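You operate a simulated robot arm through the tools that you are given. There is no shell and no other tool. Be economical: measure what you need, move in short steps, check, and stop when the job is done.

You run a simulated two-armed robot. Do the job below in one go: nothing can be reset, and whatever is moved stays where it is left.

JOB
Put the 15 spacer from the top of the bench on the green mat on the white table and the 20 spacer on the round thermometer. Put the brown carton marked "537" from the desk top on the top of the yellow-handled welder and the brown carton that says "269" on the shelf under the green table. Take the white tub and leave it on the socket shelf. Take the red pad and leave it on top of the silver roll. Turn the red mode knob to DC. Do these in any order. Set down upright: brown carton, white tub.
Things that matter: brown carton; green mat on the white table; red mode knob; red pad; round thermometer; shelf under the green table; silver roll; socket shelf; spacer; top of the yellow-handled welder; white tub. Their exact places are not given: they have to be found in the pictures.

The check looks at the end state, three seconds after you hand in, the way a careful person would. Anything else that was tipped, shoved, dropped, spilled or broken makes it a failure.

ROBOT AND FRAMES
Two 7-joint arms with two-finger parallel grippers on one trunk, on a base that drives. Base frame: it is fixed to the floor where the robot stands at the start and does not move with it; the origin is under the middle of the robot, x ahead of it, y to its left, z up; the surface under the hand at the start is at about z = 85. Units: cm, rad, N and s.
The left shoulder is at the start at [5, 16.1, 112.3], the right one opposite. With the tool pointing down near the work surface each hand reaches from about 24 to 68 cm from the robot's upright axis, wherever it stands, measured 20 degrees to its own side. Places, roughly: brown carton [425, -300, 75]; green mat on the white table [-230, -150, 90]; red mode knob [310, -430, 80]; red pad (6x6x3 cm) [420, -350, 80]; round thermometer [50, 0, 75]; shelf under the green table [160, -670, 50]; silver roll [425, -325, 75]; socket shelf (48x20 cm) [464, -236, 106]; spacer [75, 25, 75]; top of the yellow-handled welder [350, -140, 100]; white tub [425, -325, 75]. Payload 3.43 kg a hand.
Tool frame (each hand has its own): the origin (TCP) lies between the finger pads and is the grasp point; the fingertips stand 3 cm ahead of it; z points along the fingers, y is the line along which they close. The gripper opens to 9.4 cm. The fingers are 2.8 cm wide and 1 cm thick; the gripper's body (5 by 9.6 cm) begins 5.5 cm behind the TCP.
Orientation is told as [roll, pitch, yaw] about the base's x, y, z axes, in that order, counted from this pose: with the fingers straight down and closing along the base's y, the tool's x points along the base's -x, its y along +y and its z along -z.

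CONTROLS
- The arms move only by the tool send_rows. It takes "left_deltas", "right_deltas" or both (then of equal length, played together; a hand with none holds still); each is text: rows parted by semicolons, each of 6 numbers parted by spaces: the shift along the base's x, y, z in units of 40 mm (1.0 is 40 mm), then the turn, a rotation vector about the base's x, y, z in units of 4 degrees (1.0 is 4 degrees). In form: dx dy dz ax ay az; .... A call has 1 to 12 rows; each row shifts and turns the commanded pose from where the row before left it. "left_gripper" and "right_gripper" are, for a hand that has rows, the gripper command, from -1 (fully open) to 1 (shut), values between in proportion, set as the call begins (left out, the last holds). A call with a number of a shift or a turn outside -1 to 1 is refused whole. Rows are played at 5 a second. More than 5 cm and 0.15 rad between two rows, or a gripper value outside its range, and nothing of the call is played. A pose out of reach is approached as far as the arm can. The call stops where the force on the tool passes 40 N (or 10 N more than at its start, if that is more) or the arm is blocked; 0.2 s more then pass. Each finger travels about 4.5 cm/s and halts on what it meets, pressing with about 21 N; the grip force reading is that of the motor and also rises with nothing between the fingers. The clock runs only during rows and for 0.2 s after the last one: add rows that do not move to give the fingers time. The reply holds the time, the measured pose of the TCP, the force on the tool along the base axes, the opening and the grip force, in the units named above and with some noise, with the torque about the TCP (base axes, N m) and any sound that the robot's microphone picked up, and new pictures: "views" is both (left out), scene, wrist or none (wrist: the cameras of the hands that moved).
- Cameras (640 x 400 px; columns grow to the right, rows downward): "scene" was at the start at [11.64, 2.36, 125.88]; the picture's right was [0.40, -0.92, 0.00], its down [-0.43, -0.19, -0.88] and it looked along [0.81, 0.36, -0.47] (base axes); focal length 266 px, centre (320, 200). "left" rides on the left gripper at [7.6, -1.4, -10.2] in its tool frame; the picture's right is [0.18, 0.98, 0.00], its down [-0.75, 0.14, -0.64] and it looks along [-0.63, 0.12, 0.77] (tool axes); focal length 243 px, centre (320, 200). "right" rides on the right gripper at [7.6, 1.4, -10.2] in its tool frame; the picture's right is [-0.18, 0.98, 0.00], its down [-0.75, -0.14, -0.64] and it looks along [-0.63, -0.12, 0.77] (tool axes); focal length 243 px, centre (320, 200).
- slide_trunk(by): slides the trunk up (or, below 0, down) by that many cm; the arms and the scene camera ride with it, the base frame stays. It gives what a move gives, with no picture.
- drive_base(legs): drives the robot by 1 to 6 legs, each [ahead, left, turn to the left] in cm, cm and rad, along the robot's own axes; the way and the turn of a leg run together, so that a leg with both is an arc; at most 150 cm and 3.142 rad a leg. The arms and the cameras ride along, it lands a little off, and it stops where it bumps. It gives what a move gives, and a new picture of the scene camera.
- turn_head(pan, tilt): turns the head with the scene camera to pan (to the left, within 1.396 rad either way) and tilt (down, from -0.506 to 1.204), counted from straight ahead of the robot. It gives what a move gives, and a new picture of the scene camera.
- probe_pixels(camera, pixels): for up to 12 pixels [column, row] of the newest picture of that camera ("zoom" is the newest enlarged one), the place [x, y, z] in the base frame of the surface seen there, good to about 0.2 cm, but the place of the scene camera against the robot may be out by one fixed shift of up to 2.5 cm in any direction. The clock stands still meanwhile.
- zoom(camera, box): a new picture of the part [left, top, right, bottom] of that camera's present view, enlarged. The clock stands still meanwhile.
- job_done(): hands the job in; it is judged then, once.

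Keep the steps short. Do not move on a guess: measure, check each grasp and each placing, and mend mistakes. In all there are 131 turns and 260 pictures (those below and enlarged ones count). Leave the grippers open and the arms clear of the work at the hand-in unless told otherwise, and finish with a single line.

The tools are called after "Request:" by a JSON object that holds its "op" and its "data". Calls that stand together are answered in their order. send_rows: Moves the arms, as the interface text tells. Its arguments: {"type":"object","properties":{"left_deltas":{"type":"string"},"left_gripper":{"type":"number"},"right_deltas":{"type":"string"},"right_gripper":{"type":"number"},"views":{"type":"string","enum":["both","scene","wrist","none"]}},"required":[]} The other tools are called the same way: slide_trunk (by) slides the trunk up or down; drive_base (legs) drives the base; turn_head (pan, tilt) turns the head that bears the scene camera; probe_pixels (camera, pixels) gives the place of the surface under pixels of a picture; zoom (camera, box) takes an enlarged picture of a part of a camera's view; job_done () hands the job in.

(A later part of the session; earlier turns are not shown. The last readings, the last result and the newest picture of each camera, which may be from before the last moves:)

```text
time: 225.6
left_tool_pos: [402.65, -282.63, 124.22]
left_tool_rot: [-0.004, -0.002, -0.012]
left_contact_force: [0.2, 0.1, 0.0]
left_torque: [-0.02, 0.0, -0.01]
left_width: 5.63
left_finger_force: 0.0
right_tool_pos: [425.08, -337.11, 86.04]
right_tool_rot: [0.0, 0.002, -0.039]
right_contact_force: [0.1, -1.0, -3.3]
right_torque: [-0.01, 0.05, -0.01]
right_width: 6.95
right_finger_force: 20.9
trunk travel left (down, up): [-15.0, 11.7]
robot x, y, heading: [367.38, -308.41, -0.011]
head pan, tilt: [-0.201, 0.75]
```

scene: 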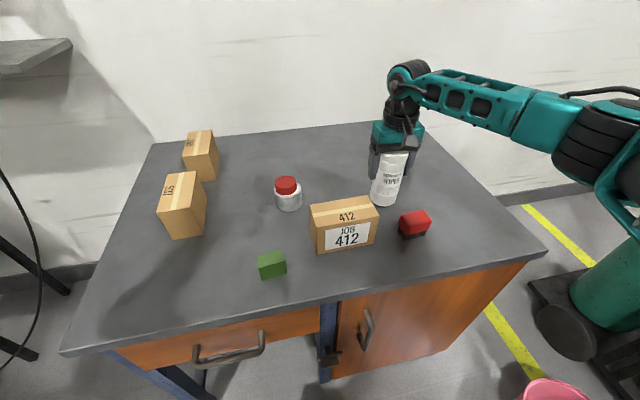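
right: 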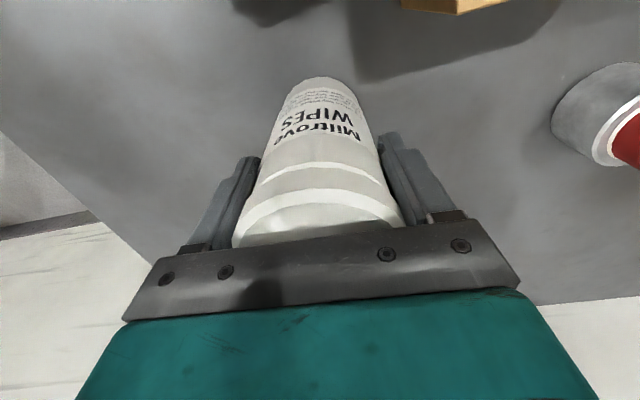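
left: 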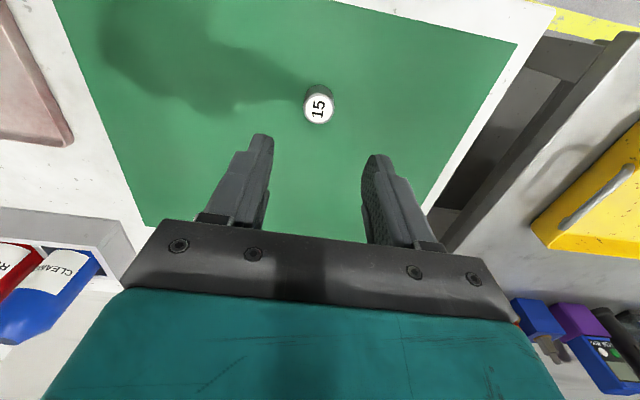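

Request:
{"op": "send_rows", "data": {"right_deltas": "0 0 -0.05 0 0 0;0 0 -0.04 0 0 0;0 0 0 0 0 0", "views": "none"}}

```text
time: 226.4
left_tool_pos: [402.66, -282.54, 124.28]
left_tool_rot: [-0.005, -0.004, -0.011]
left_contact_force: [0.2, 0.3, 0.3]
left_torque: [-0.02, 0.03, 0.0]
left_width: 5.65
left_finger_force: 0.0
right_tool_pos: [425.2, -337.12, 86.0]
right_tool_rot: [-0.001, -0.003, -0.041]
right_contact_force: [1.7, -1.5, 14.0]
right_torque: [0.04, 0.27, -0.02]
right_width: 6.98
right_finger_force: 21.4
trunk travel left (down, up): [-15.0, 11.7]
robot x, y, heading: [367.55, -309.03, -0.014]
head pan, tilt: [-0.201, 0.75]
```

The tub stands on the desk. I'll open, rise 10 cm, tilt the hand back 30° (fingers forward-down), and look.

Request:
{"op": "send_rows", "data": {"right_deltas": "0 0 0 0 0 0;0 0 0 0 0 0;0 0 0 0 0 0;0 0 0 0 0 0;0 0 0.5 0 0 0;0 0 1 0 0 0;0 0 1 0 0 0;0 0 0.5 0 -1 0;0 0 0 0 -1 0;0 0 0 0 -1 0;0 0 0 0 -1 0;0 0 0 0 -1 0", "right_gripper": -1, "views": "none"}}

Request:
{"op": "send_rows", "data": {"right_deltas": "0 0 0 0 -1 0;0 0 0 0 -1 0;0 0 0 0 -0.5 0", "views": "both"}}

```text
time: 229.0
left_tool_pos: [402.75, -282.64, 124.28]
left_tool_rot: [-0.003, -0.003, -0.012]
left_contact_force: [-0.8, 0.5, 0.5]
left_torque: [0.01, 0.0, -0.02]
left_width: 5.63
left_finger_force: 0.0
right_tool_pos: [425.19, -337.22, 97.71]
right_tool_rot: [0.014, -0.348, -0.043]
right_contact_force: [0.1, 0.1, 0.3]
right_torque: [0.03, 0.0, 0.01]
right_width: 9.38
right_finger_force: 0.1
trunk travel left (down, up): [-15.0, 11.7]
robot x, y, heading: [367.65, -308.64, -0.017]
head pan, tilt: [-0.201, 0.75]
```

```text
time: 229.8
left_tool_pos: [402.79, -282.57, 124.23]
left_tool_rot: [-0.005, -0.003, -0.012]
left_contact_force: [0.8, 0.4, -0.2]
left_torque: [0.0, 0.01, 0.0]
left_width: 5.63
left_finger_force: 0.0
right_tool_pos: [425.19, -337.15, 97.89]
right_tool_rot: [0.023, -0.521, -0.048]
right_contact_force: [-0.5, -0.2, 0.2]
right_torque: [0.0, 0.0, 0.0]
right_width: 9.4
right_finger_force: 0.0
trunk travel left (down, up): [-15.0, 11.7]
robot x, y, heading: [367.71, -308.75, -0.013]
head pan, tilt: [-0.201, 0.75]
```

scene: 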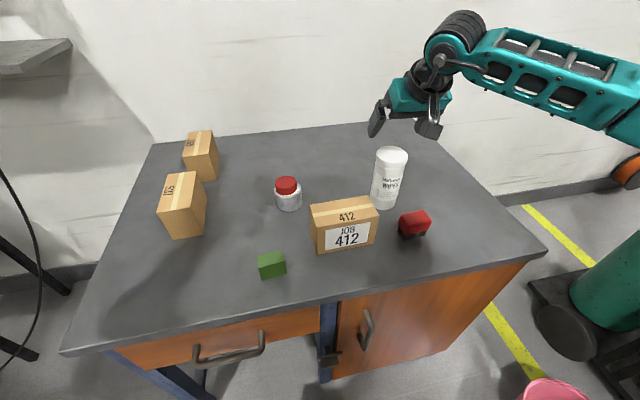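
right: 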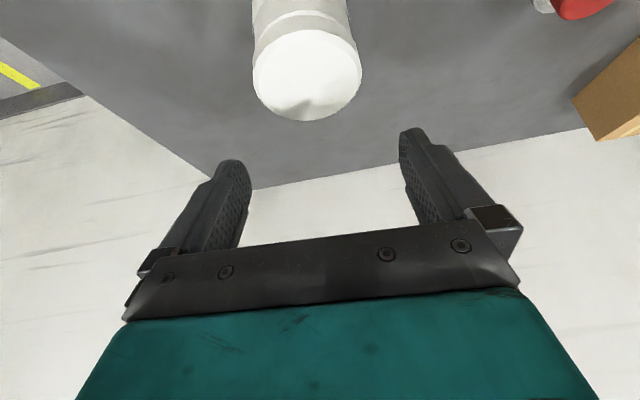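

Request:
{"op": "probe_pixels", "data": {"camera": "right", "pixels": [[307, 75], [258, 80], [356, 75], [307, 110], [307, 40]]}}

```text
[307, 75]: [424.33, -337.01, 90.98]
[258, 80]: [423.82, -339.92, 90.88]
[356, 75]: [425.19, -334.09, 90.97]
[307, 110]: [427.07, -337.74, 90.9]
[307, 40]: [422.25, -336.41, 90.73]
```

Tub centre is (424.7,-337.0). I'll descend to TCP z 87.5, then close.

Request:
{"op": "send_rows", "data": {"right_deltas": "-0.12 0.03 -0.4 0 0 0;0 0 -0.6 0 0 0;0 0 -0.6 0 0 0;0 0 -0.6 0 0 0;0 0 -0.4 0 0 0", "views": "wrist"}}

Request:
{"op": "send_rows", "data": {"right_deltas": "0 0 0 0 0 0;0 0 0 0 0 0;0 0 0 0 0 0;0 0 0 0 0 0;0 0 0 0 0 0;0 0 0 0 0 0", "right_gripper": 1, "views": "scene"}}

```text
time: 231.0
left_tool_pos: [402.72, -282.6, 124.16]
left_tool_rot: [-0.004, -0.005, -0.013]
left_contact_force: [0.2, 0.2, -0.7]
left_torque: [0.01, -0.04, 0.0]
left_width: 5.62
left_finger_force: 0.1
right_tool_pos: [424.59, -337.17, 87.44]
right_tool_rot: [0.022, -0.523, -0.046]
right_contact_force: [-0.1, 1.0, 0.2]
right_torque: [0.0, 0.01, -0.02]
right_width: 9.41
right_finger_force: 0.1
trunk travel left (down, up): [-15.0, 11.7]
robot x, y, heading: [367.45, -308.91, -0.015]
head pan, tilt: [-0.201, 0.75]
```

right: 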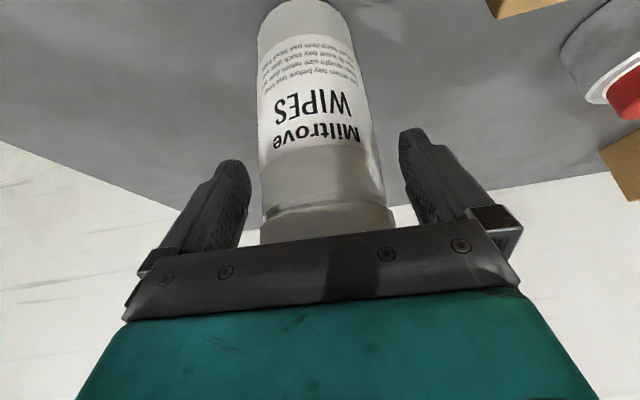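

```text
time: 232.4
left_tool_pos: [402.79, -282.53, 124.14]
left_tool_rot: [-0.002, -0.004, -0.012]
left_contact_force: [0.7, -0.1, -0.3]
left_torque: [-0.02, -0.04, 0.0]
left_width: 5.64
left_finger_force: 0.0
right_tool_pos: [424.67, -337.11, 87.28]
right_tool_rot: [0.023, -0.521, -0.044]
right_contact_force: [0.2, 1.6, -0.7]
right_torque: [0.01, 0.0, 0.01]
right_width: 7.21
right_finger_force: 21.2
trunk travel left (down, up): [-15.0, 11.7]
robot x, y, heading: [367.59, -308.73, -0.014]
head pan, tilt: [-0.201, 0.75]
```

scene: 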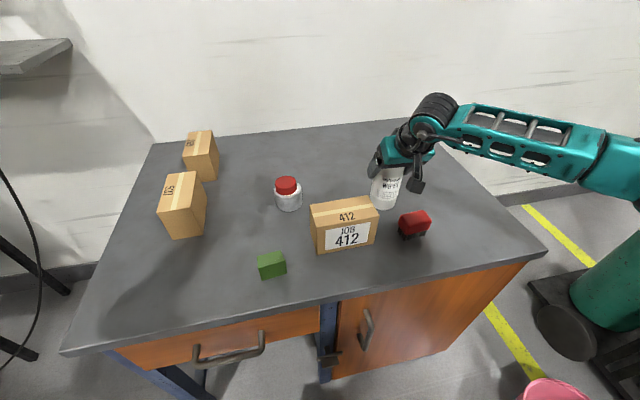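

Held at 7.2 wide. I'll lift, raise the trunk, retract and check uprightness.

Request:
{"op": "send_rows", "data": {"right_deltas": "0 0 0.4 0 0 0;0 0 0.8 0 0 0;0 0 1 0 0 0;0 0 1 0 0 0;-0.5 0 1 0 0 0;-0.7 0 1 0 0 0;-0.7 0 1 0 0 0;-0.7 0 0.3 0 0 0;-0.5 0 0 0 0 0", "views": "none"}}

Request:
{"op": "slide_trunk", "data": {"by": 11.5}}

Request:
{"op": "drive_base", "data": {"legs": [[-22, 0, 0], [0, 71, 0], [0, 0, 0.215]]}}

Request:
{"op": "turn_head", "data": {"pan": -0.2, "tilt": 0.3}}

```text
time: 234.4
left_tool_pos: [402.71, -282.66, 124.27]
left_tool_rot: [-0.003, -0.002, -0.012]
left_contact_force: [-0.5, 0.4, 0.5]
left_torque: [0.02, -0.01, -0.03]
left_width: 5.65
left_finger_force: 0.1
right_tool_pos: [412.12, -337.18, 113.32]
right_tool_rot: [0.023, -0.52, -0.045]
right_contact_force: [0.6, 0.3, -4.1]
right_torque: [0.0, 0.03, -0.01]
right_width: 7.21
right_finger_force: 21.0
trunk travel left (down, up): [-15.0, 11.7]
robot x, y, heading: [367.44, -308.64, -0.019]
head pan, tilt: [-0.201, 0.75]
```

```text
time: 235.9
left_tool_pos: [402.73, -282.62, 135.78]
left_tool_rot: [-0.004, -0.005, -0.012]
left_contact_force: [-0.3, 0.0, -0.4]
left_torque: [-0.03, 0.03, 0.01]
left_width: 5.66
left_finger_force: 0.1
right_tool_pos: [412.1, -337.27, 124.91]
right_tool_rot: [0.023, -0.521, -0.046]
right_contact_force: [0.9, 0.5, -4.0]
right_torque: [0.07, 0.04, 0.03]
right_width: 7.21
right_finger_force: 20.9
trunk travel left (down, up): [-26.5, 0.2]
robot x, y, heading: [367.85, -308.7, -0.016]
head pan, tilt: [-0.201, 0.75]
```

```text
time: 244.6
left_tool_pos: [373.67, -204.1, 135.71]
left_tool_rot: [-0.004, -0.003, 0.226]
left_contact_force: [-0.6, -0.2, -0.5]
left_torque: [-0.01, 0.0, -0.01]
left_width: 5.62
left_finger_force: 0.1
right_tool_pos: [395.82, -254.92, 124.89]
right_tool_rot: [0.024, -0.519, 0.195]
right_contact_force: [-0.3, 0.1, -3.6]
right_torque: [-0.04, 0.01, -0.02]
right_width: 7.18
right_finger_force: 20.8
trunk travel left (down, up): [-26.5, 0.2]
robot x, y, heading: [345.68, -237.98, 0.222]
head pan, tilt: [-0.201, 0.75]
```

scene: 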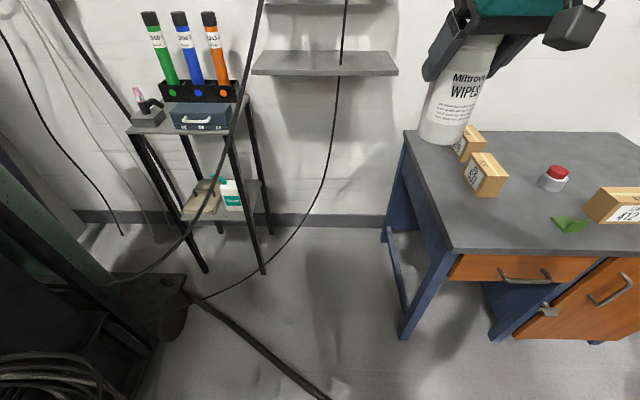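

```text
time: 245.5
left_tool_pos: [373.73, -204.04, 135.63]
left_tool_rot: [-0.003, -0.004, 0.228]
left_contact_force: [-0.7, 0.3, 0.1]
left_torque: [-0.02, 0.01, 0.02]
left_width: 5.62
left_finger_force: 0.2
right_tool_pos: [395.71, -254.8, 124.86]
right_tool_rot: [0.024, -0.52, 0.194]
right_contact_force: [-0.7, -0.1, -3.2]
right_torque: [0.0, 0.01, -0.01]
right_width: 7.22
right_finger_force: 21.1
trunk travel left (down, up): [-26.5, 0.2]
robot x, y, heading: [345.74, -238.09, 0.223]
head pan, tilt: [-0.201, 0.3]
```

scene: 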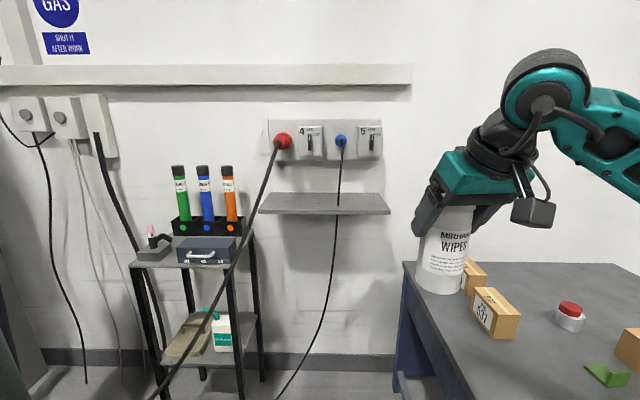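

The tub hangs upright with the hand leaning back. Drive forward to the shelf.

Request:
{"op": "drive_base", "data": {"legs": [[32, -6.5, 0], [16, -3.5, 0]]}}

Request:
{"op": "send_rows", "data": {"right_deltas": "0 0 0 0 0 0", "views": "wrist"}}

Request:
{"op": "probe_pixels", "data": {"camera": "scene", "pixels": [[320, 200], [410, 200]]}}

```text
time: 248.7
left_tool_pos: [423.03, -203.15, 135.74]
left_tool_rot: [-0.001, -0.005, 0.226]
left_contact_force: [0.9, 0.6, -0.5]
left_torque: [0.0, 0.02, -0.01]
left_width: 5.65
left_finger_force: 0.0
right_tool_pos: [445.18, -253.86, 124.76]
right_tool_rot: [0.023, -0.519, 0.193]
right_contact_force: [0.6, -0.5, -3.1]
right_torque: [0.01, 0.03, 0.02]
right_width: 7.2
right_finger_force: 21.1
trunk travel left (down, up): [-26.5, 0.2]
robot x, y, heading: [395.12, -237.1, 0.224]
head pan, tilt: [-0.201, 0.3]
```

scene: 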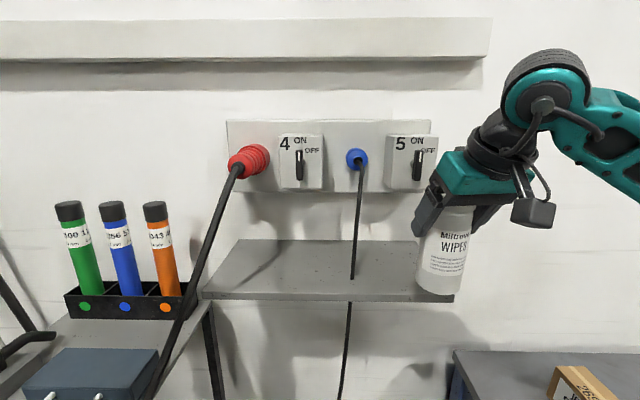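

```text
time: 249.1
left_tool_pos: [423.01, -203.1, 135.7]
left_tool_rot: [-0.002, -0.004, 0.226]
left_contact_force: [0.0, -1.0, 0.6]
left_torque: [0.0, 0.02, 0.0]
left_width: 5.64
left_finger_force: 0.1
right_tool_pos: [445.11, -253.85, 124.8]
right_tool_rot: [0.021, -0.521, 0.192]
right_contact_force: [0.1, -0.1, -2.9]
right_torque: [-0.02, 0.01, 0.03]
right_width: 7.22
right_finger_force: 21.3
trunk travel left (down, up): [-26.5, 0.2]
robot x, y, heading: [395.22, -237.43, 0.224]
head pan, tilt: [-0.201, 0.3]
```

right: 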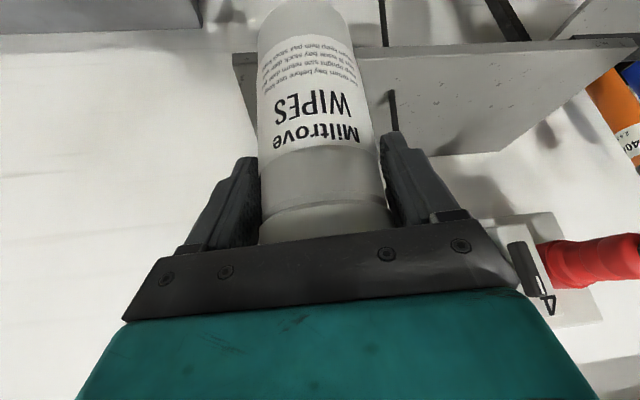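

```text
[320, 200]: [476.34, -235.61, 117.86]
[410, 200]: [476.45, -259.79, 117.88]
```

I'll probe the shelf's right end and the cord in this wrist view.

Request:
{"op": "probe_pixels", "data": {"camera": "right", "pixels": [[240, 70], [248, 110], [385, 55], [392, 95], [394, 120], [430, 120], [345, 15], [300, 20], [530, 260]]}}

```text
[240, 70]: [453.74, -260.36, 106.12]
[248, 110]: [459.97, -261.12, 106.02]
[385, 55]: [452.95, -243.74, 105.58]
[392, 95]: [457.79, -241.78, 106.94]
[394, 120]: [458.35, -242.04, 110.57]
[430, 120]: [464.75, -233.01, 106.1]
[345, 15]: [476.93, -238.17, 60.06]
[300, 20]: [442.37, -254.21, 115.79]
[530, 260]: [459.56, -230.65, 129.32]
```

The free span is y -242.5 to -260.7. The tub must enter low, under switch 5, so I'll check the heights of the switch's lower edge.

Request:
{"op": "probe_pixels", "data": {"camera": "scene", "pixels": [[405, 186], [400, 180], [416, 178], [418, 155], [425, 190], [397, 150], [362, 170], [372, 150]]}}

```text
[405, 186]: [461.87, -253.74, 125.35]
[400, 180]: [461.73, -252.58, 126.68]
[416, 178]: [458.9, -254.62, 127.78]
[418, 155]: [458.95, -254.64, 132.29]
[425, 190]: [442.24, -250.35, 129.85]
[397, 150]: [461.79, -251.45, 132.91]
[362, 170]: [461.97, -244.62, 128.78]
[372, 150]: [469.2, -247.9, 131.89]
```

The box bottom is z 125 and the knob bottom about 127. The tub's top will be about 123 while entering. First I'll lower to TCP 119.2 in front of the shelf, then slide in.

Request:
{"op": "send_rows", "data": {"right_deltas": "0 0 -0.7 0 0 0;0 0 -0.7 0 0 0;0.3 0.25 0 0 0 0;0.3 0.25 0 0 0 0;0 0 0 0 0 0", "views": "both"}}

```text
time: 250.3
left_tool_pos: [423.11, -203.1, 135.71]
left_tool_rot: [-0.005, -0.005, 0.225]
left_contact_force: [-0.1, -0.2, -0.2]
left_torque: [0.0, -0.01, -0.02]
left_width: 5.66
left_finger_force: 0.0
right_tool_pos: [447.51, -251.79, 119.34]
right_tool_rot: [0.023, -0.521, 0.193]
right_contact_force: [1.3, 0.0, -3.4]
right_torque: [-0.01, 0.02, 0.0]
right_width: 7.23
right_finger_force: 21.4
trunk travel left (down, up): [-26.5, 0.2]
robot x, y, heading: [395.08, -236.92, 0.224]
head pan, tilt: [-0.201, 0.3]
```

scene: 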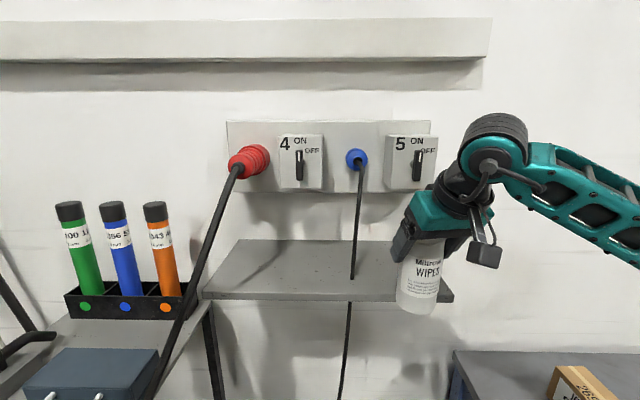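
right: 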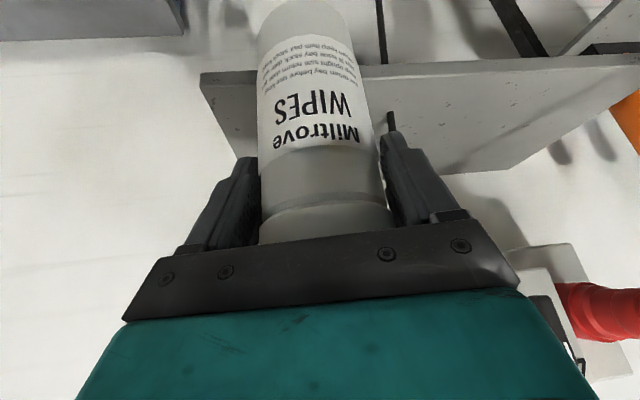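

The bottom is at about 108, over the shelf level. Slide in 10 cm.

Request:
{"op": "send_rows", "data": {"right_deltas": "0.4 0 0 0 0 0;0.4 0 0 0 0 0;0.4 0 0 0 0 0;0.4 0 0 0 0 0;0.4 0 0 0 0 0;0.4 0 0 0 0 0;0 0 0 0 0 0", "views": "both"}}

```text
time: 251.9
left_tool_pos: [423.0, -203.13, 135.56]
left_tool_rot: [-0.003, -0.005, 0.226]
left_contact_force: [0.4, -0.4, 0.0]
left_torque: [0.02, -0.02, 0.02]
left_width: 5.65
left_finger_force: 0.1
right_tool_pos: [457.13, -251.88, 119.34]
right_tool_rot: [0.022, -0.52, 0.193]
right_contact_force: [0.1, -0.3, -4.6]
right_torque: [0.01, 0.04, -0.03]
right_width: 7.21
right_finger_force: 20.8
trunk travel left (down, up): [-26.5, 0.2]
robot x, y, heading: [395.49, -236.94, 0.224]
head pan, tilt: [-0.201, 0.3]
```

scene: 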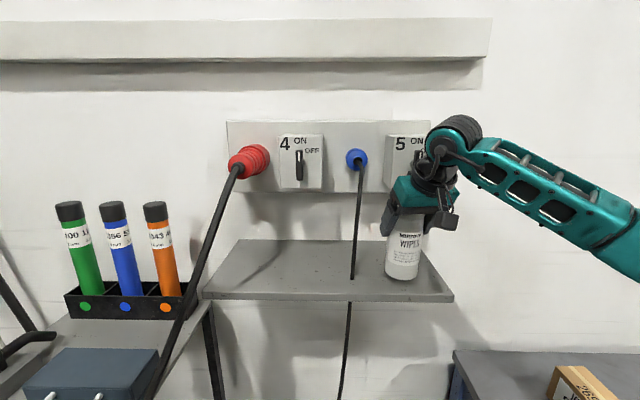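
right: 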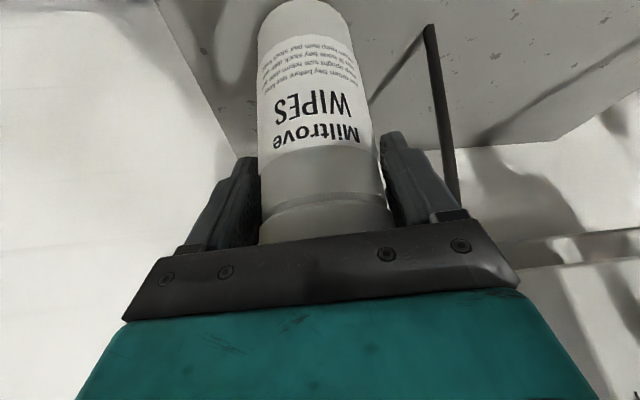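

Over the shelf. I'll lower to contact (expected at TCP of about 117.5).

Request:
{"op": "send_rows", "data": {"right_deltas": "0 0 -0.25 0 0 0;0 0 -0.1 0 0 0;0 0 -0.06 0 0 0;0 0 0 0 0 0", "views": "none"}}

```text
time: 252.9
left_tool_pos: [423.07, -203.13, 135.71]
left_tool_rot: [-0.005, -0.005, 0.224]
left_contact_force: [1.1, 1.2, -0.4]
left_torque: [0.0, 0.02, 0.02]
left_width: 5.65
left_finger_force: 0.0
right_tool_pos: [457.18, -251.95, 117.75]
right_tool_rot: [0.023, -0.52, 0.195]
right_contact_force: [0.2, -0.5, -3.9]
right_torque: [0.0, 0.03, 0.03]
right_width: 7.21
right_finger_force: 21.1
trunk travel left (down, up): [-26.5, 0.2]
robot x, y, heading: [395.14, -237.08, 0.229]
head pan, tilt: [-0.201, 0.3]
```

Request:
{"op": "send_rows", "data": {"right_deltas": "0 0 -0.05 0 0 0;0 0 -0.04 0 0 0;0 0 0 0 0 0", "views": "none"}}

```text
time: 253.7
left_tool_pos: [423.0, -203.03, 135.71]
left_tool_rot: [-0.004, -0.005, 0.224]
left_contact_force: [0.2, 0.1, -0.7]
left_torque: [0.0, -0.02, 0.04]
left_width: 5.62
left_finger_force: 0.1
right_tool_pos: [457.17, -251.86, 117.27]
right_tool_rot: [0.024, -0.521, 0.194]
right_contact_force: [-0.2, -0.4, -0.4]
right_torque: [-0.16, -0.06, 0.05]
right_width: 7.23
right_finger_force: 20.9
trunk travel left (down, up): [-26.5, 0.2]
robot x, y, heading: [395.09, -237.15, 0.225]
head pan, tilt: [-0.201, 0.3]
```

Contact is beginning. A hair more, then open and withdraw backward-up along the finger direction.

Request:
{"op": "send_rows", "data": {"right_deltas": "0 0 -0.03 0 0 0;0 0 0 0 0 0;0 0 0 0 0 0", "views": "none"}}

Request:
{"op": "send_rows", "data": {"right_deltas": "0 0 0 0 0 0;0 0 0 0 0 0;0 0 0 0 0 0;0 0 0 0 0 0;-0.2 -0.04 0.3 0 0 0;-0.3 -0.06 0.4 0 0 0;-0.3 -0.06 0.4 0 0 0;-0.5 -0.1 0.4 0 0 0;-0.8 -0.16 0.2 0 0 0;-0.8 -0.16 0 0 0 0", "right_gripper": -1, "views": "both"}}

```text
time: 254.5
left_tool_pos: [422.93, -203.06, 135.66]
left_tool_rot: [-0.003, -0.004, 0.223]
left_contact_force: [0.7, 0.2, -0.5]
left_torque: [-0.04, 0.0, -0.01]
left_width: 5.65
left_finger_force: 0.1
right_tool_pos: [457.19, -251.89, 117.39]
right_tool_rot: [0.022, -0.524, 0.192]
right_contact_force: [0.5, -0.9, 8.0]
right_torque: [-0.3, 0.11, 0.0]
right_width: 7.19
right_finger_force: 20.9
trunk travel left (down, up): [-26.5, 0.2]
robot x, y, heading: [394.86, -237.05, 0.223]
head pan, tilt: [-0.201, 0.3]
```

```text
time: 256.7
left_tool_pos: [423.07, -203.09, 135.81]
left_tool_rot: [-0.004, -0.003, 0.223]
left_contact_force: [-0.5, 0.9, -0.1]
left_torque: [0.0, 0.02, 0.0]
left_width: 5.65
left_finger_force: 0.1
right_tool_pos: [445.32, -254.14, 123.98]
right_tool_rot: [0.024, -0.522, 0.193]
right_contact_force: [0.6, -0.2, 0.1]
right_torque: [-0.02, 0.0, 0.01]
right_width: 9.38
right_finger_force: 0.1
trunk travel left (down, up): [-26.5, 0.2]
robot x, y, heading: [395.02, -237.14, 0.225]
head pan, tilt: [-0.201, 0.3]
```

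scene: 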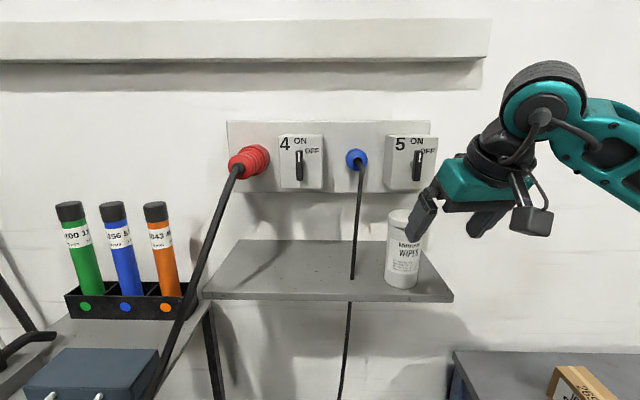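
right: 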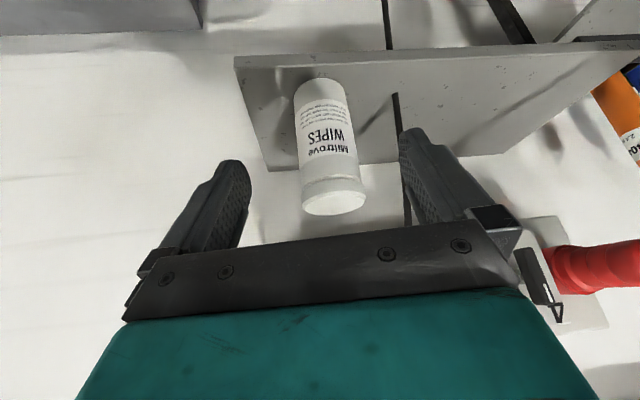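

The tub stands on the shelf and the switches are untouched. Next the cartons: I'll drive back to the desk front at about (370,-312), lower the trunk, and bring the left hand over carton 537.

Request:
{"op": "drive_base", "data": {"legs": [[-45, 10, 0], [0, 0, -0.225], [0, -75, 0], [21, 0, 0]]}}

Request:
{"op": "slide_trunk", "data": {"by": -11.5}}

Request:
{"op": "send_rows", "data": {"left_deltas": "0.7 -0.1 0 0 0 0;0.7 -0.1 0 0 0 0;0.7 -0.1 0 0 0 0;0.7 -0.1 0 0 0 0;0.7 -0.1 -0.5 0 0 0;0.5 -0.1 -0.9 0 0 0;0 0 -0.9 0 0 0;0 0 -0.9 0 0 0;0 0 -0.9 0 0 0;0 0 -0.9 0 0 0", "left_gripper": -1, "views": "both"}}

```text
time: 268.1
left_tool_pos: [404.14, -285.9, 135.64]
left_tool_rot: [-0.002, -0.003, -0.01]
left_contact_force: [1.3, 0.6, -0.6]
left_torque: [0.0, -0.01, 0.0]
left_width: 5.64
left_finger_force: 0.0
right_tool_pos: [413.86, -340.83, 123.82]
right_tool_rot: [0.022, -0.521, -0.044]
right_contact_force: [0.7, 0.1, 0.4]
right_torque: [0.0, 0.03, 0.02]
right_width: 9.41
right_finger_force: 0.0
trunk travel left (down, up): [-26.5, 0.2]
robot x, y, heading: [368.92, -312.44, -0.007]
head pan, tilt: [-0.201, 0.3]
```

scene: 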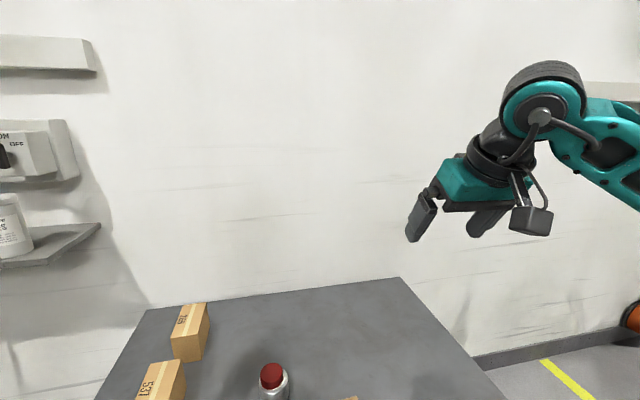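

```text
time: 269.6
left_tool_pos: [403.82, -285.96, 124.25]
left_tool_rot: [-0.003, -0.006, -0.009]
left_contact_force: [0.1, 0.6, -0.5]
left_torque: [-0.04, 0.0, -0.04]
left_width: 5.62
left_finger_force: 0.0
right_tool_pos: [413.6, -340.88, 112.56]
right_tool_rot: [0.023, -0.523, -0.044]
right_contact_force: [-0.2, 0.8, 0.4]
right_torque: [-0.03, 0.0, 0.02]
right_width: 9.41
right_finger_force: 0.1
trunk travel left (down, up): [-15.0, 11.7]
robot x, y, heading: [368.93, -312.81, -0.011]
head pan, tilt: [-0.201, 0.3]
```

```text
time: 271.8
left_tool_pos: [419.99, -288.17, 104.23]
left_tool_rot: [-0.005, -0.004, -0.01]
left_contact_force: [0.0, -0.1, -0.3]
left_torque: [-0.02, -0.01, -0.02]
left_width: 9.4
left_finger_force: 0.0
right_tool_pos: [413.74, -340.7, 112.39]
right_tool_rot: [0.023, -0.52, -0.04]
right_contact_force: [-0.4, -0.9, 0.0]
right_torque: [0.01, 0.0, 0.01]
right_width: 9.39
right_finger_force: 0.1
trunk travel left (down, up): [-15.0, 11.7]
robot x, y, heading: [368.81, -312.07, -0.016]
head pan, tilt: [-0.201, 0.3]
```

scene: 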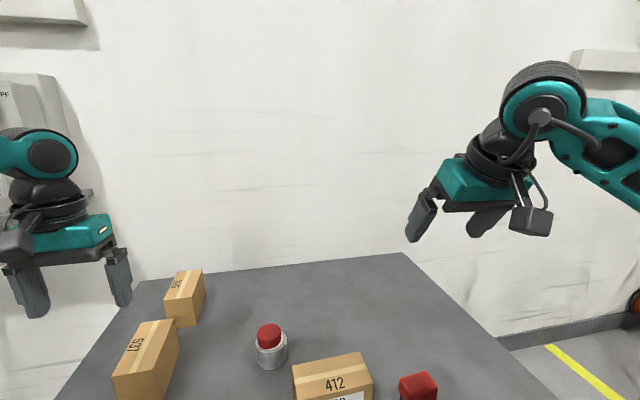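
left: 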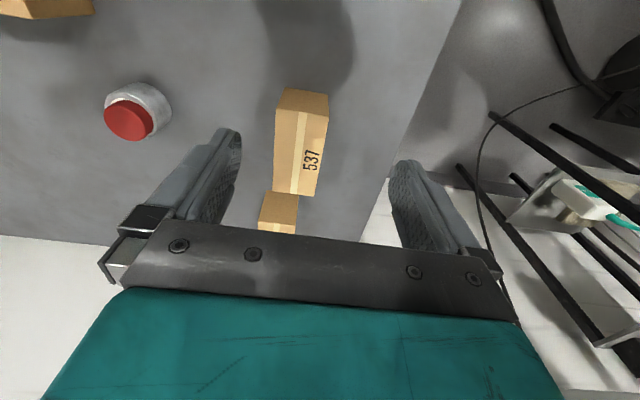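

I'll probe carton 537's top corners and 269's top.

Request:
{"op": "probe_pixels", "data": {"camera": "left", "pixels": [[279, 115], [326, 120], [276, 188], [312, 193], [300, 155], [270, 205], [294, 200], [268, 225], [290, 228]]}}

```text
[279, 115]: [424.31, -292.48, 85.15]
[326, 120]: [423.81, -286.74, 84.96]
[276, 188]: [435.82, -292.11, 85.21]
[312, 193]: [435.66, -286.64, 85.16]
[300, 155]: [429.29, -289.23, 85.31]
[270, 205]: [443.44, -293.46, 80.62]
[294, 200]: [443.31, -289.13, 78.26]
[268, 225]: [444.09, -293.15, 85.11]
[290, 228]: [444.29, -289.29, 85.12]
```

Carton 537 spans x 424–436, y -292.5 to -286.6, top 85.1. I'll move the left hand over it and descend.

Request:
{"op": "send_rows", "data": {"left_deltas": "0.75 -0.11 0 0 0 0;0.75 -0.11 0 0 0 0;0.75 -0.11 0 0 0 0;0 0 -0.8 0 0 0;0 0 -0.8 0 0 0;0 0 -0.8 0 0 0;0 0 -0.8 0 0 0;0 0 -0.8 0 0 0;0 0 -0.8 0 0 0;0 0 -0.6 0 0 0;0 0 -0.3 0 0 0", "views": "wrist"}}

```text
time: 274.2
left_tool_pos: [419.87, -285.12, 84.39]
left_tool_rot: [-0.003, -0.005, -0.01]
left_contact_force: [0.4, 0.3, 0.1]
left_torque: [0.0, -0.02, -0.02]
left_width: 9.4
left_finger_force: 0.2
left hand out of reach, approached as far as the arm can: row 2, 3, 5, 6, 7, 8, 9, 10, 11
right_tool_pos: [413.67, -340.81, 112.57]
right_tool_rot: [0.022, -0.519, -0.043]
right_contact_force: [0.3, 0.3, -0.5]
right_torque: [-0.01, 0.01, -0.01]
right_width: 9.38
right_finger_force: 0.1
trunk travel left (down, up): [-15.0, 11.7]
robot x, y, heading: [368.57, -312.74, -0.018]
head pan, tilt: [-0.201, 0.3]
```

left: 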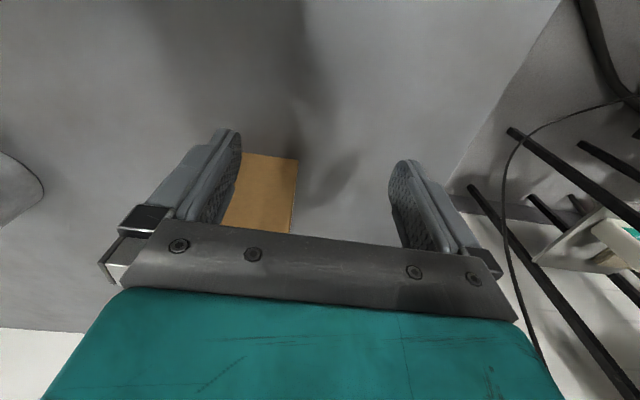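

The left arm falls short vertically, standing just in front of the carton without touching. I'll lift and tilt this hand 30° too, which extends the reach.

Request:
{"op": "send_rows", "data": {"left_deltas": "-1 0.5 0.6 0 0 0;-1 0.5 1 0 0 0;0 0 1 0 0 0;0 0 1 0 0 0;0 0 0.4 0 -1 0;0 0 0 0 -1 0;0 0 0 0 -1 0;0 0 0 0 -1 0;0 0 0 0 -1 0;0 0 0 0 -1 0;0 0 0 0 -1 0;0 0 0 0 -0.5 0", "views": "none"}}

Request:
{"op": "send_rows", "data": {"left_deltas": "0.5 -0.2 0 0 0 0;0.5 -0.2 0 0 0 0;0.5 -0.2 0 0 0 0;0.4 -0.2 0 0 0 0", "views": "wrist"}}

```text
refused: row 1 steps farther than a row can; nothing moved
```

```text
time: 275.2
left_tool_pos: [422.25, -285.77, 88.01]
left_tool_rot: [-0.002, -0.005, -0.01]
left_contact_force: [-0.5, 0.2, -0.6]
left_torque: [0.0, 0.01, 0.02]
left_width: 9.4
left_finger_force: 0.0
left hand out of reach, approached as far as the arm can: row 1, 2, 3, 4
right_tool_pos: [413.54, -340.84, 112.43]
right_tool_rot: [0.023, -0.52, -0.044]
right_contact_force: [0.4, 1.0, -0.7]
right_torque: [-0.03, -0.02, -0.04]
right_width: 9.37
right_finger_force: 0.0
trunk travel left (down, up): [-15.0, 11.7]
robot x, y, heading: [368.88, -312.38, -0.015]
head pan, tilt: [-0.201, 0.3]
```

left: 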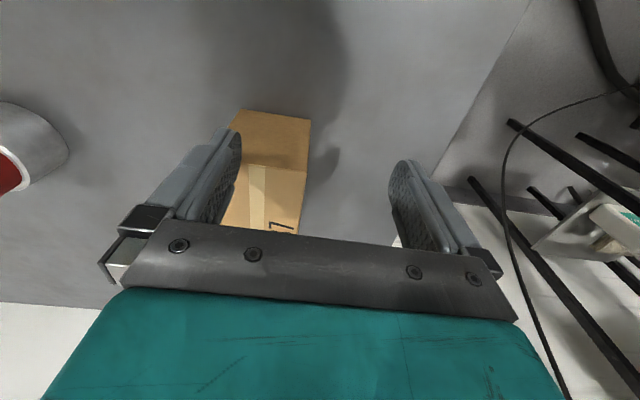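

I'll first go straight up (the commanded pose is still ahead), then back, then tilt.

Request:
{"op": "send_rows", "data": {"left_deltas": "0 0 1 0 0 0;0 0 1 0 0 0;0 0 1 0 0 0;0 0 1 0 0 0;0 0 1 0 0 0;-1 0.3 0 0 0 0;-1 0.3 0 0 0 0;-1 0.3 0 0 0 0;-0.9 0.3 0 0 0 0;0 0 0 0 -1 0;0 0 0 0 -1 0;0 0 0 0 -1 0", "views": "none"}}

Request:
{"op": "send_rows", "data": {"left_deltas": "0 0 0 0 -1 0;0 0 0 0 -1 0;0 0 0 0 -1 0;0 0 0 0 -1 0;0 0 0 0 -0.5 0;0.5 -0.15 0 0 0 0;0.5 -0.15 0 0 0 0;0.5 -0.1 0 0 0 0", "views": "both"}}

```text
time: 277.8
left_tool_pos: [406.81, -281.02, 107.91]
left_tool_rot: [-0.001, -0.214, -0.011]
left_contact_force: [0.6, -0.4, 0.0]
left_torque: [-0.01, 0.04, 0.01]
left_width: 9.43
left_finger_force: 0.0
right_tool_pos: [413.64, -340.81, 112.62]
right_tool_rot: [0.022, -0.519, -0.044]
right_contact_force: [-0.1, 0.5, 0.0]
right_torque: [-0.01, 0.05, 0.02]
right_width: 9.42
right_finger_force: 0.1
trunk travel left (down, up): [-15.0, 11.7]
robot x, y, heading: [369.31, -312.35, -0.016]
head pan, tilt: [-0.201, 0.3]
```

```text
time: 279.6
left_tool_pos: [412.79, -282.48, 108.13]
left_tool_rot: [0.003, -0.528, -0.013]
left_contact_force: [-0.3, -0.7, 0.7]
left_torque: [0.02, -0.05, 0.01]
left_width: 9.41
left_finger_force: 0.0
right_tool_pos: [413.62, -340.77, 112.48]
right_tool_rot: [0.024, -0.52, -0.044]
right_contact_force: [0.2, 0.9, -1.0]
right_torque: [-0.01, 0.01, 0.03]
right_width: 9.38
right_finger_force: 0.0
trunk travel left (down, up): [-15.0, 11.7]
robot x, y, heading: [368.63, -312.3, -0.013]
head pan, tilt: [-0.201, 0.3]
```

scene: 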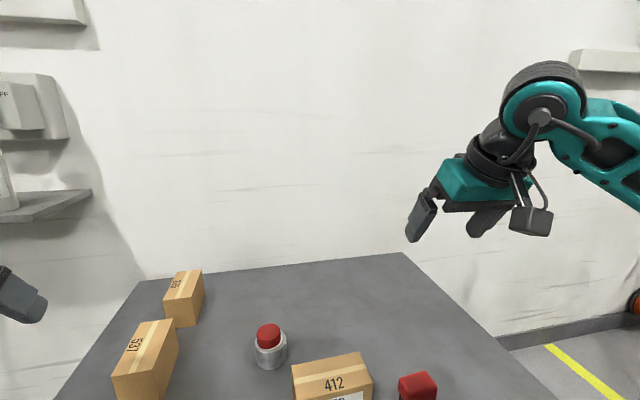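
left: 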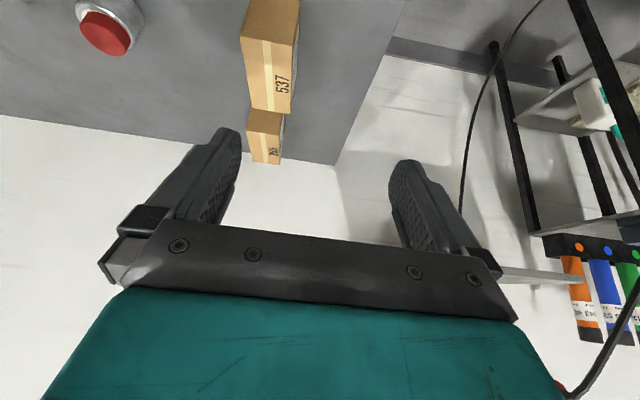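

The tilt is done. I'll move toward pre-grasp (427.3,-289.6,92) and check.

Request:
{"op": "send_rows", "data": {"left_deltas": "0.6 -0.3 -0.5 0 0 0;0.6 -0.3 -0.5 0 0 0;0.6 -0.3 -0.5 0 0 0;0.6 -0.3 -0.6 0 0 0;0.6 -0.3 -0.6 0 0 0;0.63 -0.28 -0.6 0 0 0;0 0 -0.5 0 0 0", "views": "wrist"}}

```text
time: 281.2
left_tool_pos: [427.21, -289.61, 92.89]
left_tool_rot: [0.004, -0.529, -0.013]
left_contact_force: [0.2, -0.1, 0.0]
left_torque: [0.01, 0.02, -0.01]
left_width: 9.39
left_finger_force: 0.1
right_tool_pos: [413.61, -340.84, 112.33]
right_tool_rot: [0.023, -0.52, -0.043]
right_contact_force: [-0.1, -0.4, 0.0]
right_torque: [0.02, -0.02, -0.01]
right_width: 9.39
right_finger_force: 0.1
trunk travel left (down, up): [-15.0, 11.7]
robot x, y, heading: [369.05, -312.35, -0.01]
head pan, tilt: [-0.201, 0.3]
```

left: 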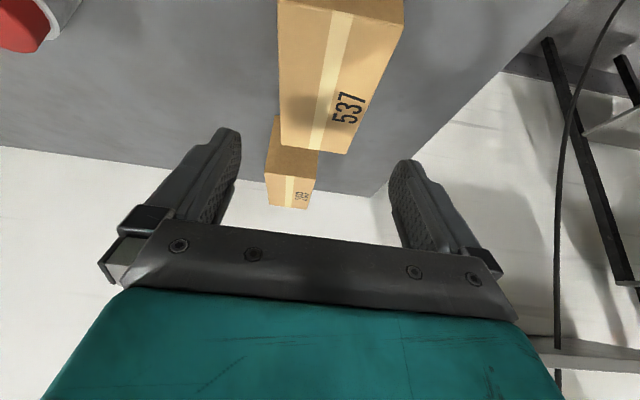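

Reached. Descend 11 cm around the carton.

Request:
{"op": "send_rows", "data": {"left_deltas": "0 0 -0.6 0 0 0;0 0 -0.6 0 0 0;0 0 -0.6 0 0 0;0 0 -0.6 0 0 0;0 0 -0.35 0 0 0", "views": "wrist"}}

```text
time: 282.4
left_tool_pos: [424.9, -287.89, 84.38]
left_tool_rot: [0.002, -0.528, -0.013]
left_contact_force: [-0.4, -1.0, 2.8]
left_torque: [-0.16, -0.04, -0.04]
left_width: 9.41
left_finger_force: 0.0
left hand out of reach, approached as far as the arm can: row 3, 4, 5
right_tool_pos: [413.61, -340.72, 112.36]
right_tool_rot: [0.024, -0.519, -0.043]
right_contact_force: [-0.9, 0.0, -0.8]
right_torque: [0.03, -0.02, 0.0]
right_width: 9.42
right_finger_force: 0.0
trunk travel left (down, up): [-15.0, 11.7]
robot x, y, heading: [368.79, -312.3, -0.013]
head pan, tilt: [-0.201, 0.3]
```

left: 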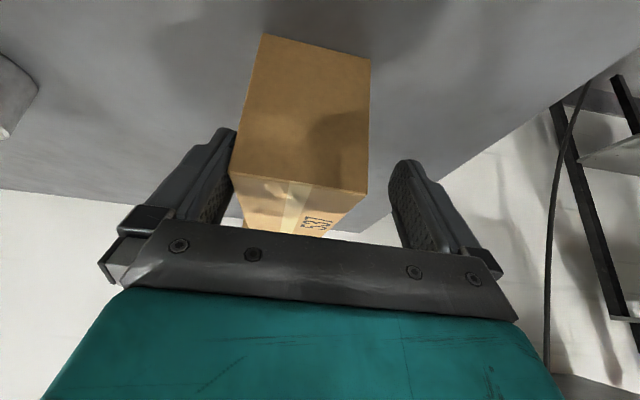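

The arm runs out slightly short, with the fingers around the carton's front. I'll nudge the base 1.7 cm right and 3 cm ahead and lower the trunk 2.5 cm instead.

Request:
{"op": "drive_base", "data": {"legs": [[0, -1.7, 0], [3.2, 0, 0]]}}

Request:
{"op": "slide_trunk", "data": {"by": -2.5}}

Request:
{"op": "send_rows", "data": {"left_deltas": "0 0 0 0 0 0", "views": "wrist"}}

```text
time: 283.4
left_tool_pos: [424.6, -289.0, 84.4]
left_tool_rot: [0.002, -0.529, -0.006]
left_contact_force: [-0.7, 0.4, -0.2]
left_torque: [0.04, -0.04, 0.0]
left_width: 9.42
left_finger_force: 0.2
right_tool_pos: [413.68, -342.04, 112.48]
right_tool_rot: [0.022, -0.521, -0.038]
right_contact_force: [0.2, 0.0, 0.0]
right_torque: [0.0, 0.0, 0.0]
right_width: 9.38
right_finger_force: 0.0
trunk travel left (down, up): [-15.0, 11.7]
robot x, y, heading: [368.66, -313.62, -0.01]
head pan, tilt: [-0.201, 0.3]
stopped in leg 2: the robot was blocked; the commanded pose is now the measured one
```

scene: 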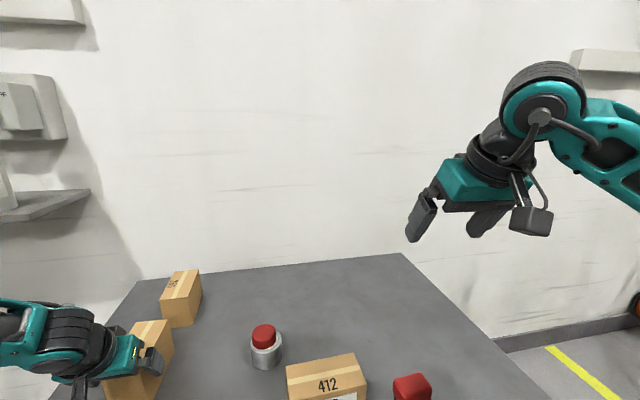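

```text
time: 284.1
left_tool_pos: [424.48, -288.9, 81.86]
left_tool_rot: [0.001, -0.527, -0.006]
left_contact_force: [-1.2, 0.4, 0.2]
left_torque: [0.01, 0.02, -0.02]
left_width: 9.4
left_finger_force: 0.0
right_tool_pos: [413.73, -342.0, 110.03]
right_tool_rot: [0.025, -0.519, -0.038]
right_contact_force: [0.3, 0.0, 0.4]
right_torque: [-0.03, 0.01, 0.02]
right_width: 9.41
right_finger_force: 0.0
trunk travel left (down, up): [-12.5, 14.2]
robot x, y, heading: [368.44, -313.75, -0.004]
head pan, tilt: [-0.201, 0.3]
```

```text
time: 284.6
left_tool_pos: [424.71, -288.91, 81.83]
left_tool_rot: [0.003, -0.53, -0.005]
left_contact_force: [-0.1, 0.3, -0.2]
left_torque: [0.0, 0.03, 0.0]
left_width: 9.41
left_finger_force: 0.0
right_tool_pos: [413.74, -341.95, 109.93]
right_tool_rot: [0.024, -0.52, -0.037]
right_contact_force: [0.2, -0.8, 0.5]
right_torque: [-0.05, 0.02, -0.01]
right_width: 9.39
right_finger_force: 0.1
trunk travel left (down, up): [-12.5, 14.2]
robot x, y, heading: [368.82, -313.64, -0.007]
head pan, tilt: [-0.201, 0.3]
```

left: 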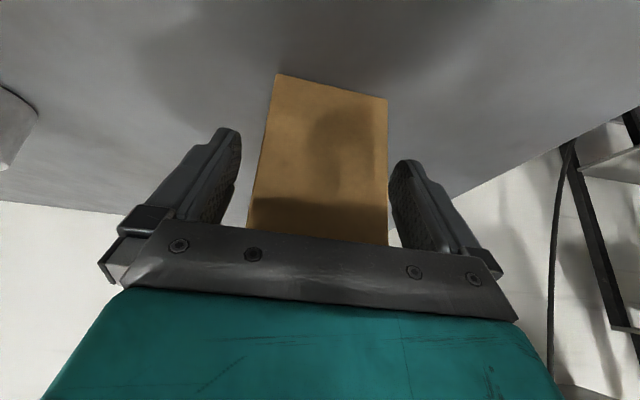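

The base already touches the desk. I'll use the trunk instead: raise the hand 10.5 cm and move it forward 3 cm, then lower the trunk 10.5 cm.

Request:
{"op": "send_rows", "data": {"left_deltas": "0 0 0.8 0 0 0;0 0 0.9 0 0 0;0 0 0.93 0 0 0;0.4 -0.08 0 0 0 0;0.35 -0.08 0 0 0 0", "views": "none"}}

Request:
{"op": "slide_trunk", "data": {"by": -10.4}}

Request:
{"op": "send_rows", "data": {"left_deltas": "0 0 0 0 0 0", "views": "wrist"}}

```text
time: 285.8
left_tool_pos: [427.76, -289.53, 92.3]
left_tool_rot: [0.002, -0.527, -0.005]
left_contact_force: [0.1, 0.0, -0.4]
left_torque: [-0.02, 0.01, -0.02]
left_width: 9.36
left_finger_force: 0.1
right_tool_pos: [413.75, -341.94, 110.0]
right_tool_rot: [0.023, -0.519, -0.036]
right_contact_force: [0.2, 0.2, -0.2]
right_torque: [0.03, 0.0, 0.01]
right_width: 9.4
right_finger_force: 0.0
trunk travel left (down, up): [-12.5, 14.2]
robot x, y, heading: [368.35, -313.54, -0.009]
head pan, tilt: [-0.201, 0.3]
```

```text
time: 287.1
left_tool_pos: [427.74, -289.5, 81.98]
left_tool_rot: [0.002, -0.528, -0.004]
left_contact_force: [0.1, 0.9, 0.0]
left_torque: [-0.01, -0.03, -0.03]
left_width: 9.4
left_finger_force: 0.0
right_tool_pos: [413.66, -341.96, 99.52]
right_tool_rot: [0.022, -0.52, -0.036]
right_contact_force: [0.3, 0.5, 0.0]
right_torque: [0.01, 0.02, 0.04]
right_width: 9.4
right_finger_force: 0.1
trunk travel left (down, up): [-2.1, 24.6]
robot x, y, heading: [368.63, -313.63, -0.004]
head pan, tilt: [-0.201, 0.3]
```

```text
time: 287.5
left_tool_pos: [427.72, -289.54, 81.94]
left_tool_rot: [0.002, -0.526, -0.006]
left_contact_force: [-0.1, -1.0, -0.3]
left_torque: [0.01, 0.01, 0.02]
left_width: 9.42
left_finger_force: 0.0
right_tool_pos: [413.69, -341.99, 99.46]
right_tool_rot: [0.023, -0.521, -0.036]
right_contact_force: [-0.3, 0.5, 0.2]
right_torque: [-0.01, 0.03, 0.0]
right_width: 9.38
right_finger_force: 0.1
trunk travel left (down, up): [-2.1, 24.6]
robot x, y, heading: [368.64, -313.81, -0.003]
head pan, tilt: [-0.201, 0.3]
```

left: 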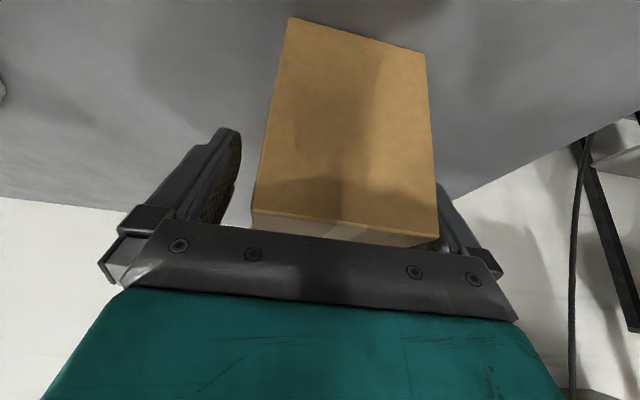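

The carton is between the fingers. Close, lift and retract.

Request:
{"op": "send_rows", "data": {"left_deltas": "0 0 0 0 0 0;0 0 0 0 0 0;0 0 0 0 0 0;0 0 0 0 0 0;0 0 0 0 0 0;0 0 0.4 0 0 0;0 0 0.8 0 0 0;0 0 1 0 0 0;0 0 1 0 0 0;-0.5 0 1 0 0 0;-0.7 0 1 0 0 0;-0.7 0 1 0 0 0", "left_gripper": 1, "views": "both"}}

```text
time: 290.1
left_tool_pos: [419.73, -289.54, 106.83]
left_tool_rot: [0.002, -0.528, -0.004]
left_contact_force: [0.2, 1.1, -4.1]
left_torque: [-0.02, 0.11, -0.01]
left_width: 7.04
left_finger_force: 21.2
right_tool_pos: [413.67, -341.91, 99.6]
right_tool_rot: [0.023, -0.52, -0.036]
right_contact_force: [-0.3, 1.0, -0.3]
right_torque: [-0.01, 0.01, 0.0]
right_width: 9.39
right_finger_force: 0.1
trunk travel left (down, up): [-2.1, 24.6]
robot x, y, heading: [368.51, -313.36, -0.008]
head pan, tilt: [-0.201, 0.3]
```

scene: 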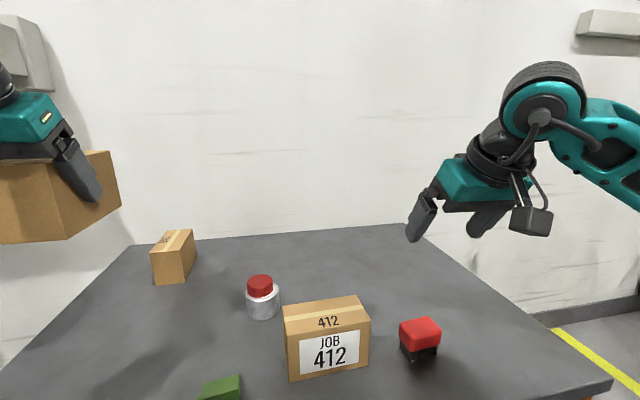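
left: 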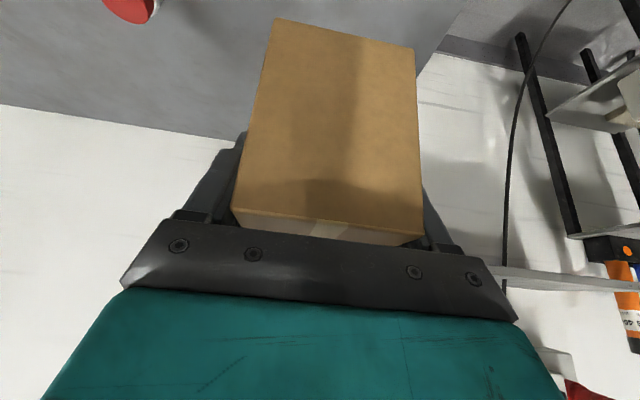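

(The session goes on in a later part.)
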